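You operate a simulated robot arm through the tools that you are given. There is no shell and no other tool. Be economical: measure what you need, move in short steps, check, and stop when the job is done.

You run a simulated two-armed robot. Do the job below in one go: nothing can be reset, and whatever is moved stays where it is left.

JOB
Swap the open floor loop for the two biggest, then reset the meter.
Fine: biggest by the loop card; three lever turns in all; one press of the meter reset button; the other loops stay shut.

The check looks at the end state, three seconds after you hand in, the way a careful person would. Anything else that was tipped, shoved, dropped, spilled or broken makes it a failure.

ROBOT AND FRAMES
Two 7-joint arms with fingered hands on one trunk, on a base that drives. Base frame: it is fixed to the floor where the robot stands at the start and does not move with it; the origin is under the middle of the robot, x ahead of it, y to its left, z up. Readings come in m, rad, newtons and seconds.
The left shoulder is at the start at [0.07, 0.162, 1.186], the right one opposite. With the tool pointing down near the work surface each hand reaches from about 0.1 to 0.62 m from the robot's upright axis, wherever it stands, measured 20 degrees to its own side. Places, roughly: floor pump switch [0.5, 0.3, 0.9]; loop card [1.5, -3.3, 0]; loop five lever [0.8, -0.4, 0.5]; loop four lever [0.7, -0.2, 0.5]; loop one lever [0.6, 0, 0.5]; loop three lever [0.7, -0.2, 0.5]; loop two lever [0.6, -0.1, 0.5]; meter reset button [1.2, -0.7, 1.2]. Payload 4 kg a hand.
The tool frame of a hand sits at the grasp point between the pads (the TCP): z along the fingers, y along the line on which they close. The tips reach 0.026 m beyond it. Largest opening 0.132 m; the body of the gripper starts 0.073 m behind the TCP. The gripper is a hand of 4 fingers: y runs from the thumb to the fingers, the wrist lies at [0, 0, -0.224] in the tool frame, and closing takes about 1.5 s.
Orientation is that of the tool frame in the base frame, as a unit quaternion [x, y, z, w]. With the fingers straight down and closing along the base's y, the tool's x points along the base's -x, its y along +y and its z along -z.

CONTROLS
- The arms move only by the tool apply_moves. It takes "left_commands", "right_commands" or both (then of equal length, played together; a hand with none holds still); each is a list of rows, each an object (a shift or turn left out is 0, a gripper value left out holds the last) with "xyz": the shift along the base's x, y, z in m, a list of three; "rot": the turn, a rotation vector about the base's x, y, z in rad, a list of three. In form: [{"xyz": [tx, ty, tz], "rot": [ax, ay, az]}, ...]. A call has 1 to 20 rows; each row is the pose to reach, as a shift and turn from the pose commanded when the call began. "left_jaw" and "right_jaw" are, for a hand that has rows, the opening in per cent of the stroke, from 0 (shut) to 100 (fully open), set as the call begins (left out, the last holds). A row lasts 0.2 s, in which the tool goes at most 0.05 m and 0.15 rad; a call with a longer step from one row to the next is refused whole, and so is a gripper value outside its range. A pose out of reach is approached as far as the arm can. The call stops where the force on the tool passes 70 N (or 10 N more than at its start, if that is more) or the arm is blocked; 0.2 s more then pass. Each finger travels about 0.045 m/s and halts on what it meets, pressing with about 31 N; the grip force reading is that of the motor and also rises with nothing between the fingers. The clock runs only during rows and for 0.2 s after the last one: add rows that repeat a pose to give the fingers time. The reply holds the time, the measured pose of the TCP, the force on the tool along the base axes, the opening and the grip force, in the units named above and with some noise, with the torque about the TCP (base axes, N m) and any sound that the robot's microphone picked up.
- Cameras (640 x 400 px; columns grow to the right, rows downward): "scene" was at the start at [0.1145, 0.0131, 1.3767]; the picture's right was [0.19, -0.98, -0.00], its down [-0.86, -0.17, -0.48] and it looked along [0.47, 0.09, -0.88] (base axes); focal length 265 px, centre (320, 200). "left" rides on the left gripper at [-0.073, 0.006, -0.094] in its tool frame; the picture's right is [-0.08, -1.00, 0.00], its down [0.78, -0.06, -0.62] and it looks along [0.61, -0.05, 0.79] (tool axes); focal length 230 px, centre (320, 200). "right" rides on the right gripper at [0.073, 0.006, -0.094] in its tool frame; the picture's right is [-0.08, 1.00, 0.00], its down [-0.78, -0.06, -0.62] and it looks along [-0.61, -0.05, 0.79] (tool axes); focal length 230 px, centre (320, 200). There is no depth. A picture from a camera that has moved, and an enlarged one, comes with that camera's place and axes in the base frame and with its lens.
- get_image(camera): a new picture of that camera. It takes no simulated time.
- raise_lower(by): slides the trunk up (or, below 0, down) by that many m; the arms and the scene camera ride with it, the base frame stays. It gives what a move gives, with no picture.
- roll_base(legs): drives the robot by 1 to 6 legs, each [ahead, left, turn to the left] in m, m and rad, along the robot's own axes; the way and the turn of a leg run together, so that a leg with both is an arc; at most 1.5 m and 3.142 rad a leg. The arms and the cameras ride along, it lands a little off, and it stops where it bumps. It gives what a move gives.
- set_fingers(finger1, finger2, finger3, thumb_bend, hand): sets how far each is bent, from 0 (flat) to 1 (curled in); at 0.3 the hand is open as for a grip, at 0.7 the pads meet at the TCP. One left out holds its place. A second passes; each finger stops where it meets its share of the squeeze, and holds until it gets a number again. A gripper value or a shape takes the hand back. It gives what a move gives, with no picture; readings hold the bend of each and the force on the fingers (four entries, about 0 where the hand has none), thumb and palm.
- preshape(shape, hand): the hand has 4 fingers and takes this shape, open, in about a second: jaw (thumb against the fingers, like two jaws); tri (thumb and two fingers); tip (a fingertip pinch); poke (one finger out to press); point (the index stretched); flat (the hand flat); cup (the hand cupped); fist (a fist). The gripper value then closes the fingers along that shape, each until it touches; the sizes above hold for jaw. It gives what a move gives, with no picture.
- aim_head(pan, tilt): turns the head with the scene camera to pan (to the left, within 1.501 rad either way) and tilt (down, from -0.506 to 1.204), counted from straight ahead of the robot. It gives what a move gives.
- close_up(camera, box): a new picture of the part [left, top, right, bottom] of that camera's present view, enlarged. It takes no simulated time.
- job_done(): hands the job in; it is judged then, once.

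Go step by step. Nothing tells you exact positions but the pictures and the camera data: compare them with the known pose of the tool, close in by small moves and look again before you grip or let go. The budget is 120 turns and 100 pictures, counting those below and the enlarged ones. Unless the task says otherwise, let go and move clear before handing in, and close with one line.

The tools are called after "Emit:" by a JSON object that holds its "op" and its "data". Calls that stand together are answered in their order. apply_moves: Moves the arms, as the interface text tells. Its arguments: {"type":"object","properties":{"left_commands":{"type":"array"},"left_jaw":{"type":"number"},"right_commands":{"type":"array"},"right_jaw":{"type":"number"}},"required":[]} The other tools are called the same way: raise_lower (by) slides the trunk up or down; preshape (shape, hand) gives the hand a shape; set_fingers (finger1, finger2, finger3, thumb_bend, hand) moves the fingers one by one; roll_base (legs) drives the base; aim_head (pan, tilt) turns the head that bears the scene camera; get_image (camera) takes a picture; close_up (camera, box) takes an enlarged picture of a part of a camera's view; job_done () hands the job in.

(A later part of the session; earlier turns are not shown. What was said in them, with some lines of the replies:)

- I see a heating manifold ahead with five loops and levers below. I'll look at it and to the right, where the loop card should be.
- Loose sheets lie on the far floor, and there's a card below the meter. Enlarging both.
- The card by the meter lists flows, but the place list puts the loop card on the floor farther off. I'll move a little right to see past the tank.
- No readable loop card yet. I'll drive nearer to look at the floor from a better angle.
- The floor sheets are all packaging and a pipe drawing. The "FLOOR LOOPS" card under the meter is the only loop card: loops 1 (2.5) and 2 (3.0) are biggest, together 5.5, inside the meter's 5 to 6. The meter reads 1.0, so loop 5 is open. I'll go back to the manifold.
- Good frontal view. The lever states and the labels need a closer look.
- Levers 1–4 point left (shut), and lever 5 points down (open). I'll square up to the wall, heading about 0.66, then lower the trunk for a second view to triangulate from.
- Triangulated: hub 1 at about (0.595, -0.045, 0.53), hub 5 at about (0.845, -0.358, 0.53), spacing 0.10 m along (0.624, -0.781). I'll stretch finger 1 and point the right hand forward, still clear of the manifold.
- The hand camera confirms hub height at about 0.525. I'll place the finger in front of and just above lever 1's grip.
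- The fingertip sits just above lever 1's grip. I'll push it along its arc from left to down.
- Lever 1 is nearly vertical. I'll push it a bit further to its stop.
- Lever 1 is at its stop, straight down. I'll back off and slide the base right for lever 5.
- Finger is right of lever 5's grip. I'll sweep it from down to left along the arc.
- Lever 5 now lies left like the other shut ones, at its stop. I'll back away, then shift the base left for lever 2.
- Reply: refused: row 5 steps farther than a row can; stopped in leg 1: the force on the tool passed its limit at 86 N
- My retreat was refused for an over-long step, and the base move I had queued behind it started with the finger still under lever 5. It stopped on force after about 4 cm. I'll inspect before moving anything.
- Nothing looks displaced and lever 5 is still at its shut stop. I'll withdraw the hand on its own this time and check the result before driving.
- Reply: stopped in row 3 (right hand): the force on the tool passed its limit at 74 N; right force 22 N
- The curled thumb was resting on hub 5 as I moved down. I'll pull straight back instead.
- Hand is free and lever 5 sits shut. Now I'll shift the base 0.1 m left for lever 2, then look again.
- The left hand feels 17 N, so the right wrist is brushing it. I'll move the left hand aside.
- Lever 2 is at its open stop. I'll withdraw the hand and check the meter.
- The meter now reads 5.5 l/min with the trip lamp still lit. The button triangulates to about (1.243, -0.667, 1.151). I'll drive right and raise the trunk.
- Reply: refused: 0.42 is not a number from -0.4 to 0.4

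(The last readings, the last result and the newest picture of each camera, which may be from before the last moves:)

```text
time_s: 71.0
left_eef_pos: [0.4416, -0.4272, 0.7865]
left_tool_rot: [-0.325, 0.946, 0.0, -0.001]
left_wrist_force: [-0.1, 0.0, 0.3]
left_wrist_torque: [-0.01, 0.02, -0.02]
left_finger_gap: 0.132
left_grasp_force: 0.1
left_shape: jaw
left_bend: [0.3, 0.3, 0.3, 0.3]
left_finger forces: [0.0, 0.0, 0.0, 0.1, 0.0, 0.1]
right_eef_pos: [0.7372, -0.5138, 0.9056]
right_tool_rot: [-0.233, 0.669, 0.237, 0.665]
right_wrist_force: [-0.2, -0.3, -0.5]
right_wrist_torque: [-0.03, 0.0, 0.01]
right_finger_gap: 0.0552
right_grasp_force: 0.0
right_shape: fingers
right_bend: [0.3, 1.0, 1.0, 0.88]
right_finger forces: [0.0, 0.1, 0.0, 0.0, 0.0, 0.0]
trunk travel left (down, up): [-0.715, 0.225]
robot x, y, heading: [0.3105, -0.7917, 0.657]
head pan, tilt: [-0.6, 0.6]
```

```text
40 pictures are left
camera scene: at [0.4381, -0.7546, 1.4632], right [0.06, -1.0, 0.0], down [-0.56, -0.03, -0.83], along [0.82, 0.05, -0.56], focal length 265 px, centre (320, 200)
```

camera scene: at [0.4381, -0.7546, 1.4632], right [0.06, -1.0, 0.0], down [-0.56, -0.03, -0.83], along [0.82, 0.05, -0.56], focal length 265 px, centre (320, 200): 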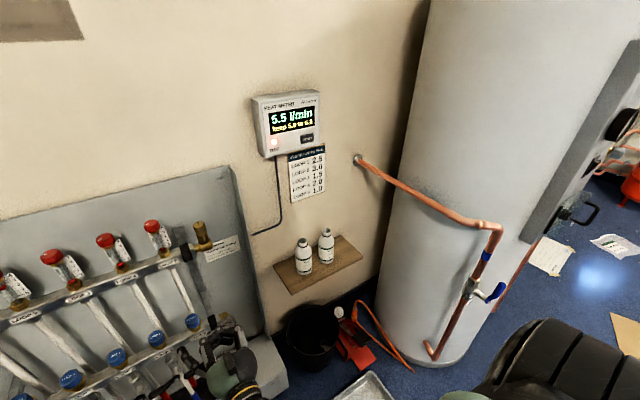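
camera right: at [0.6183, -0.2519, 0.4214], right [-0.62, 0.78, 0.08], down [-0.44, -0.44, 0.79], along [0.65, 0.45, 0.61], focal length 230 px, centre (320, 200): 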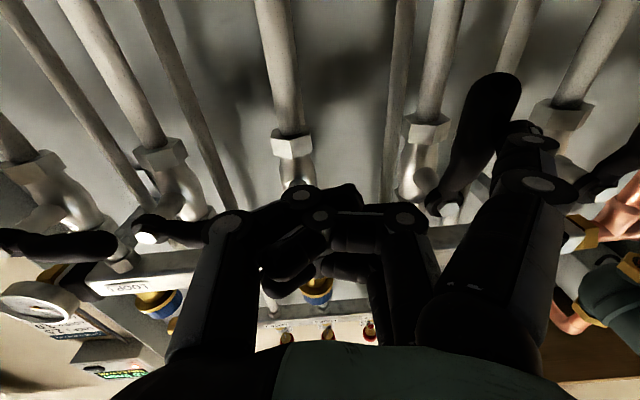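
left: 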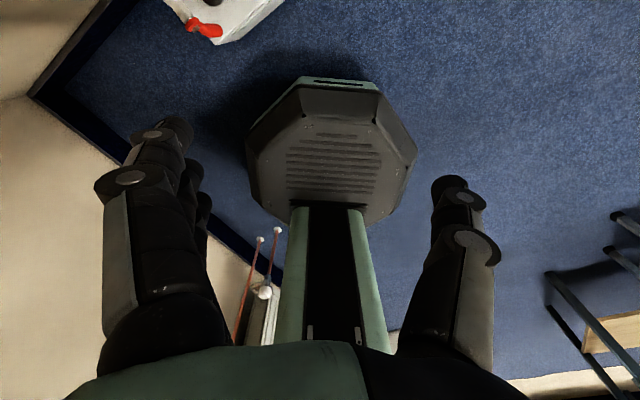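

Emit:
{"op": "apply_moves", "data": {"right_commands": [{"xyz": [0.0245, -0.0307, 0.0205]}, {"xyz": [0.049, -0.0614, 0.041]}, {"xyz": [0.0736, -0.0921, 0.0616]}, {"xyz": [0.0981, -0.1228, 0.0821]}, {"xyz": [0.1226, -0.1535, 0.1027]}, {"xyz": [0.1472, -0.1842, 0.1232]}, {"xyz": [0.1717, -0.2149, 0.1438]}, {"xyz": [0.1962, -0.2456, 0.1643]}, {"xyz": [0.2208, -0.2763, 0.1848]}, {"xyz": [0.2453, -0.307, 0.2054]}, {"xyz": [0.2698, -0.3377, 0.2259]}, {"xyz": [0.2943, -0.3684, 0.2465]}, {"xyz": [0.3189, -0.3991, 0.267]}, {"xyz": [0.3482, -0.3757, 0.267]}, {"xyz": [0.3775, -0.3523, 0.267]}, {"xyz": [0.4068, -0.3289, 0.267]}, {"xyz": [0.436, -0.3055, 0.267]}, {"xyz": [0.436, -0.3055, 0.267]}]}}

Emit:
{"op": "get_image", "data": {"camera": "right"}}

Emit:
{"op": "close_up", "data": {"camera": "scene", "box": [220, 60, 400, 180]}}

```text
time_s: 74.8
left_eef_pos: [0.4405, -0.4273, 0.7883]
left_tool_rot: [-0.324, 0.946, 0.0, 0.001]
left_wrist_force: [0.0, 0.3, 0.1]
left_wrist_torque: [0.03, -0.02, 0.03]
left_finger_gap: 0.1318
left_grasp_force: 0.1
left_shape: jaw
left_bend: [0.3, 0.3, 0.3, 0.3]
left_finger forces: [0.0, 0.1, 0.1, 0.0, 0.1, 0.0]
right_eef_pos: [1.1719, -0.8176, 1.1721]
right_tool_rot: [-0.233, 0.668, 0.236, 0.666]
right_wrist_force: [0.3, -0.1, -0.6]
right_wrist_torque: [0.01, 0.0, -0.01]
right_finger_gap: 0.055
right_grasp_force: 0.1
right_shape: fingers
right_bend: [0.3, 1.0, 1.0, 0.88]
right_finger forces: [0.1, 0.1, 0.0, 0.0, 0.0, 0.0]
trunk travel left (down, up): [-0.715, 0.225]
robot x, y, heading: [0.3121, -0.7945, 0.658]
head pan, tilt: [-0.6, 0.6]
```

```text
39 pictures are left
camera right: at [1.0951, -0.8718, 1.0996], right [-0.62, 0.78, 0.08], down [-0.44, -0.44, 0.79], along [0.65, 0.45, 0.61], focal length 230 px, centre (320, 200)
```

right: 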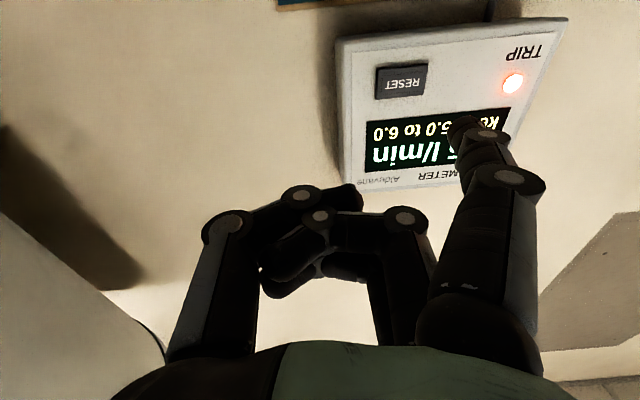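

```text
3.33 times, centred on (310, 120) of scene
camera zoom: at [0.4372, -0.7558, 1.4634], right [0.06, -1.0, 0.0], down [-0.56, -0.03, -0.83], along [0.82, 0.05, -0.56], focal length 884 px, centre (353, 467)
```

zoom: 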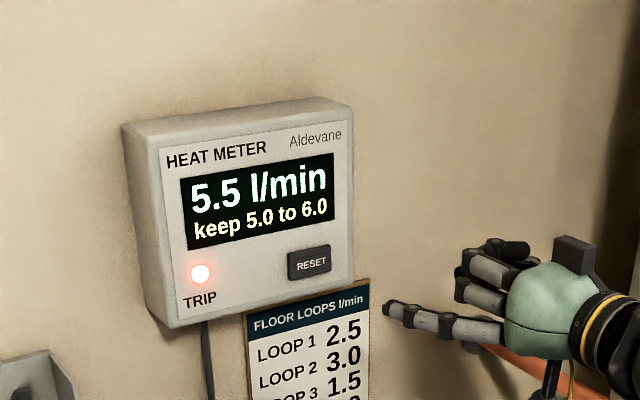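

Fingertip is lined up with RESET to within millimetres, about 12 cm short. I'll advance to about 3 cm short and look.

Emit:
{"op": "apply_moves", "data": {"right_commands": [{"xyz": [0.026, 0.021, 0]}, {"xyz": [0.052, 0.042, 0]}, {"xyz": [0.074, 0.059, 0]}, {"xyz": [0.074, 0.059, 0]}]}}

Emit:
{"op": "get_image", "data": {"camera": "right"}}

Emit:
{"op": "close_up", "data": {"camera": "scene", "box": [250, 80, 370, 170]}}

```text
time_s: 75.8
left_eef_pos: [0.4411, -0.427, 0.787]
left_tool_rot: [-0.324, 0.946, 0.0, 0.0]
left_wrist_force: [-0.1, -0.3, -0.7]
left_wrist_torque: [0.02, 0.01, -0.04]
left_finger_gap: 0.132
left_grasp_force: 0.0
left_shape: jaw
left_bend: [0.3, 0.3, 0.3, 0.3]
left_finger forces: [0.1, 0.0, 0.1, 0.0, 0.0, 0.1]
right_eef_pos: [1.2454, -0.7588, 1.1732]
right_tool_rot: [-0.232, 0.669, 0.236, 0.666]
right_wrist_force: [-0.2, 0.3, 0.1]
right_wrist_torque: [-0.01, 0.02, 0.01]
right_finger_gap: 0.0551
right_grasp_force: 0.0
right_shape: fingers
right_bend: [0.3, 1.0, 1.0, 0.88]
right_finger forces: [0.0, 0.0, 0.0, 0.1, 0.0, 0.0]
trunk travel left (down, up): [-0.715, 0.225]
robot x, y, heading: [0.3088, -0.7929, 0.658]
head pan, tilt: [-0.6, 0.6]
```

```text
37 pictures are left
camera right: at [1.1689, -0.8133, 1.1002], right [-0.62, 0.78, 0.08], down [-0.44, -0.44, 0.79], along [0.65, 0.45, 0.61], focal length 230 px, centre (320, 200)
```

right: 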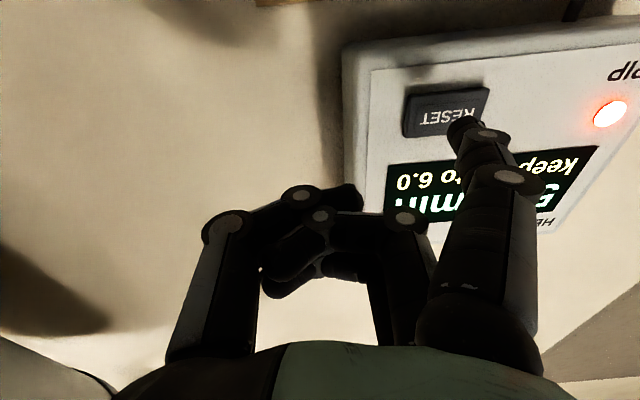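

```text
4.44 times, centred on (310, 125) of scene
camera zoom: at [0.4376, -0.7556, 1.4633], right [0.06, -1.0, 0.0], down [-0.56, -0.03, -0.83], along [0.82, 0.05, -0.56], focal length 1178 px, centre (364, 533)
```

zoom: 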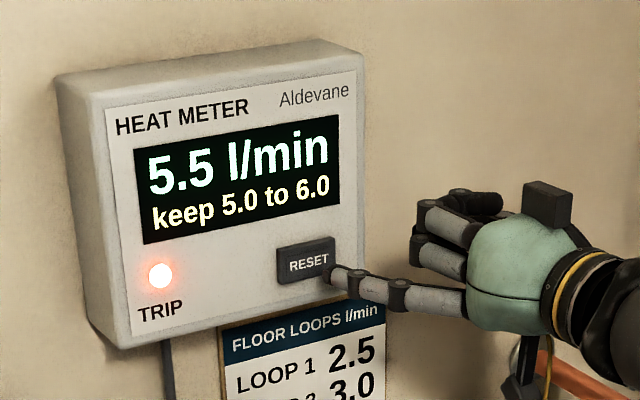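

Emit:
{"op": "apply_moves", "data": {"right_commands": [{"xyz": [0.012, 0.0094, -0.001]}, {"xyz": [0.018, 0.0144, -0.001]}, {"xyz": [0.0219, 0.0175, -0.001]}, {"xyz": [0.025, 0.02, -0.001]}, {"xyz": [0.0273, 0.0218, -0.001]}, {"xyz": [0.0273, 0.0218, -0.001]}]}}

Emit:
{"op": "close_up", "data": {"camera": "scene", "box": [250, 80, 370, 170]}}

```text
time_s: 77.2
left_eef_pos: [0.4417, -0.4289, 0.7894]
left_tool_rot: [-0.324, 0.946, 0.001, 0.0]
left_wrist_force: [-0.4, 0.0, 0.8]
left_wrist_torque: [0.01, -0.04, -0.01]
left_finger_gap: 0.132
left_grasp_force: 0.1
left_shape: jaw
left_bend: [0.3, 0.3, 0.3, 0.3]
left_finger forces: [0.1, 0.0, 0.0, 0.0, 0.0, 0.0]
right_eef_pos: [1.2739, -0.7424, 1.1704]
right_tool_rot: [-0.231, 0.669, 0.236, 0.666]
right_wrist_force: [-10.8, -16.4, -3.0]
right_wrist_torque: [-0.62, 0.12, 1.38]
right_finger_gap: 0.059
right_grasp_force: 8.9
right_shape: fingers
right_bend: [0.29, 1.0, 1.0, 0.88]
right_finger forces: [18.1, 0.0, 0.0, 0.1, 0.0, 0.0]
trunk travel left (down, up): [-0.715, 0.225]
robot x, y, heading: [0.3099, -0.7908, 0.659]
head pan, tilt: [-0.6, 0.6]
heard: click
```

```text
4.44 times, centred on (310, 125) of scene
camera zoom: at [0.4363, -0.7587, 1.4635], right [0.06, -1.0, 0.0], down [-0.56, -0.03, -0.83], along [0.82, 0.05, -0.56], focal length 1178 px, centre (364, 533)
```

zoom: 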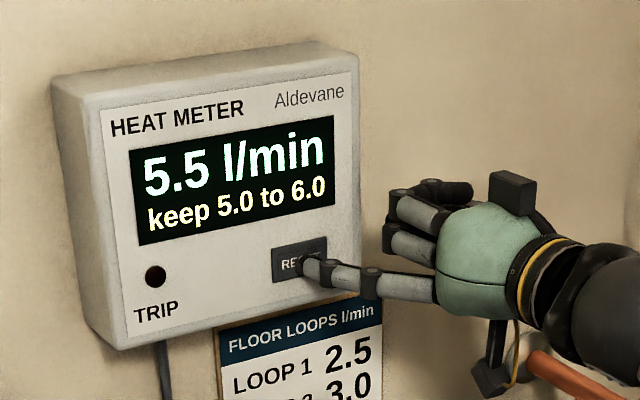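

A click was heard, the trip lamp is out and the meter reads 5.5. I'll withdraw straight back.

Emit:
{"op": "apply_moves", "data": {"right_commands": [{"xyz": [-0.02, -0.016, 0]}, {"xyz": [-0.055, -0.044, 0]}, {"xyz": [-0.09, -0.072, 0]}, {"xyz": [-0.125, -0.1, 0]}, {"xyz": [-0.16, -0.128, 0]}, {"xyz": [-0.195, -0.156, 0]}, {"xyz": [-0.195, -0.156, 0]}]}}

Emit:
{"op": "get_image", "data": {"camera": "scene"}}

Emit:
{"op": "aim_head", "data": {"pan": 0.1, "tilt": 0.8}}

Emit:
{"op": "get_image", "data": {"camera": "scene"}}

```text
time_s: 78.8
left_eef_pos: [0.4428, -0.4272, 0.7873]
left_tool_rot: [-0.324, 0.946, 0.0, 0.0]
left_wrist_force: [0.0, 0.0, -0.4]
left_wrist_torque: [-0.01, 0.04, 0.0]
left_finger_gap: 0.1317
left_grasp_force: 0.1
left_shape: jaw
left_bend: [0.3, 0.3, 0.3, 0.3]
left_finger forces: [0.0, 0.0, 0.0, 0.0, 0.0, 0.0]
right_eef_pos: [1.0824, -0.8943, 1.1687]
right_tool_rot: [-0.233, 0.67, 0.237, 0.664]
right_wrist_force: [0.3, 0.2, -0.5]
right_wrist_torque: [0.02, 0.0, 0.04]
right_finger_gap: 0.0549
right_grasp_force: 0.0
right_shape: fingers
right_bend: [0.3, 1.0, 1.0, 0.88]
right_finger forces: [0.0, 0.0, 0.1, 0.1, 0.1, 0.1]
trunk travel left (down, up): [-0.715, 0.225]
robot x, y, heading: [0.3091, -0.7884, 0.656]
head pan, tilt: [-0.6, 0.6]
```

```text
34 pictures are left
camera scene: at [0.4393, -0.7543, 1.4631], right [0.06, -1.0, 0.0], down [-0.56, -0.03, -0.82], along [0.82, 0.05, -0.57], focal length 265 px, centre (320, 200)
```

scene: 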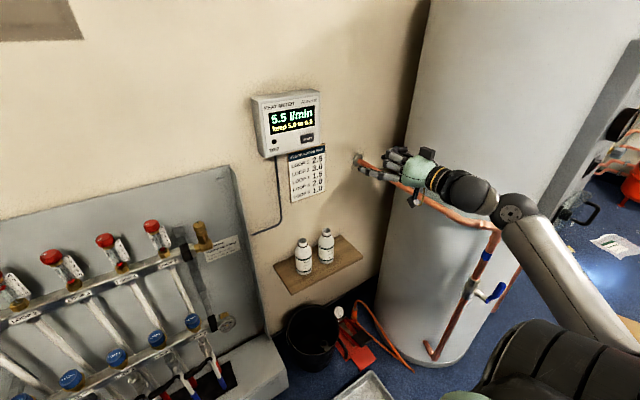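

```text
time_s: 79.9
left_eef_pos: [0.4424, -0.4274, 0.7882]
left_tool_rot: [-0.324, 0.946, -0.001, 0.0]
left_wrist_force: [-0.1, 0.1, 0.2]
left_wrist_torque: [-0.03, 0.0, -0.02]
left_finger_gap: 0.1318
left_grasp_force: 0.0
left_shape: jaw
left_bend: [0.3, 0.3, 0.3, 0.3]
left_finger forces: [0.0, 0.0, 0.0, 0.0, 0.0, 0.0]
right_eef_pos: [1.0826, -0.8938, 1.1681]
right_tool_rot: [-0.233, 0.669, 0.237, 0.665]
right_wrist_force: [0.5, 0.2, -0.5]
right_wrist_torque: [0.01, 0.0, 0.01]
right_finger_gap: 0.055
right_grasp_force: 0.1
right_shape: fingers
right_bend: [0.3, 1.0, 1.0, 0.88]
right_finger forces: [0.1, 0.1, 0.0, 0.0, 0.0, 0.1]
trunk travel left (down, up): [-0.715, 0.225]
robot x, y, heading: [0.3105, -0.7898, 0.662]
head pan, tilt: [0.099, 0.799]
```

```text
33 pictures are left
camera scene: at [0.4086, -0.7046, 1.4464], right [0.69, -0.73, 0.0], down [-0.52, -0.49, -0.7], along [0.51, 0.48, -0.72], focal length 265 px, centre (320, 200)
```

scene: 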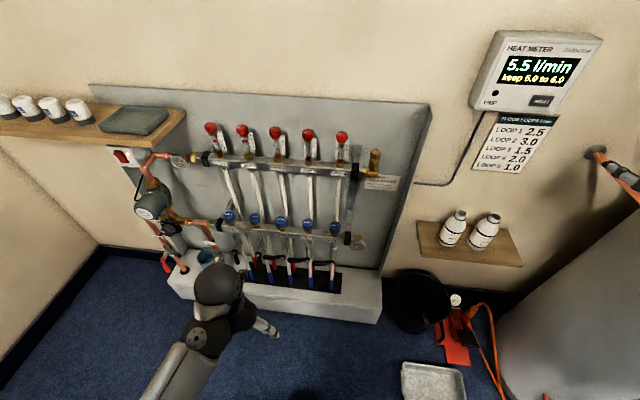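

Emit:
{"op": "close_up", "data": {"camera": "scene", "box": [200, 190, 380, 300]}}

Emit:
{"op": "close_up", "data": {"camera": "scene", "box": [180, 110, 370, 200]}}

```text
3.56 times, centred on (290, 245) of scene
camera zoom: at [0.4086, -0.7046, 1.4464], right [0.69, -0.73, 0.0], down [-0.52, -0.49, -0.7], along [0.51, 0.48, -0.72], focal length 943 px, centre (427, 40)
```

zoom: 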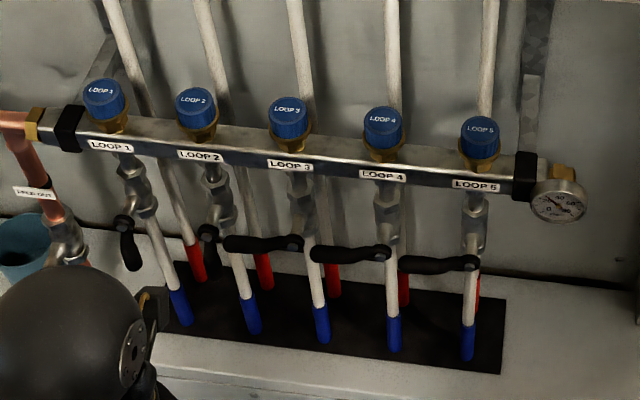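

```text
3.37 times, centred on (275, 155) of scene
camera zoom: at [0.4086, -0.7046, 1.4464], right [0.69, -0.73, 0.0], down [-0.52, -0.49, -0.7], along [0.51, 0.48, -0.72], focal length 893 px, centre (472, 352)
```

zoom: 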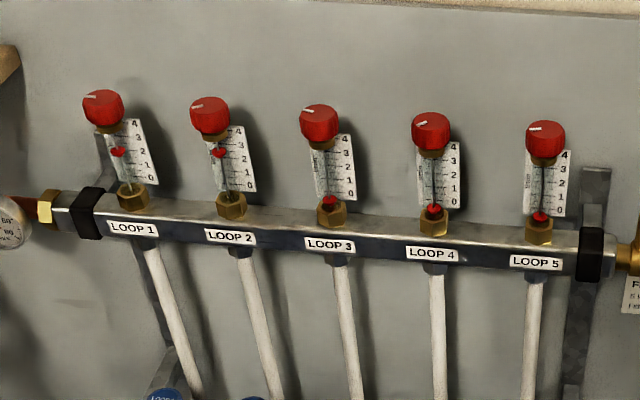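

Loops 1 and 2 show flow, loops 3–5 read zero with their levers shut, the trip lamp is out, and both hands are clear. Handing in.

Emit:
{"op": "job_done", "data": {}}

```text
The job is handed in.
```

Loop 5 is shut, loops 1 and 2 are open (5.5 l/min, three lever turns), and one press of the reset put the trip lamp out. I took the "FLOOR LOOPS" card under the meter as the loop card, because I found none at the listed floor spot. A base move I queued too early also pushed the hand against lever 5 before stopping at 86 N, and the lever still looks shut and undamaged.
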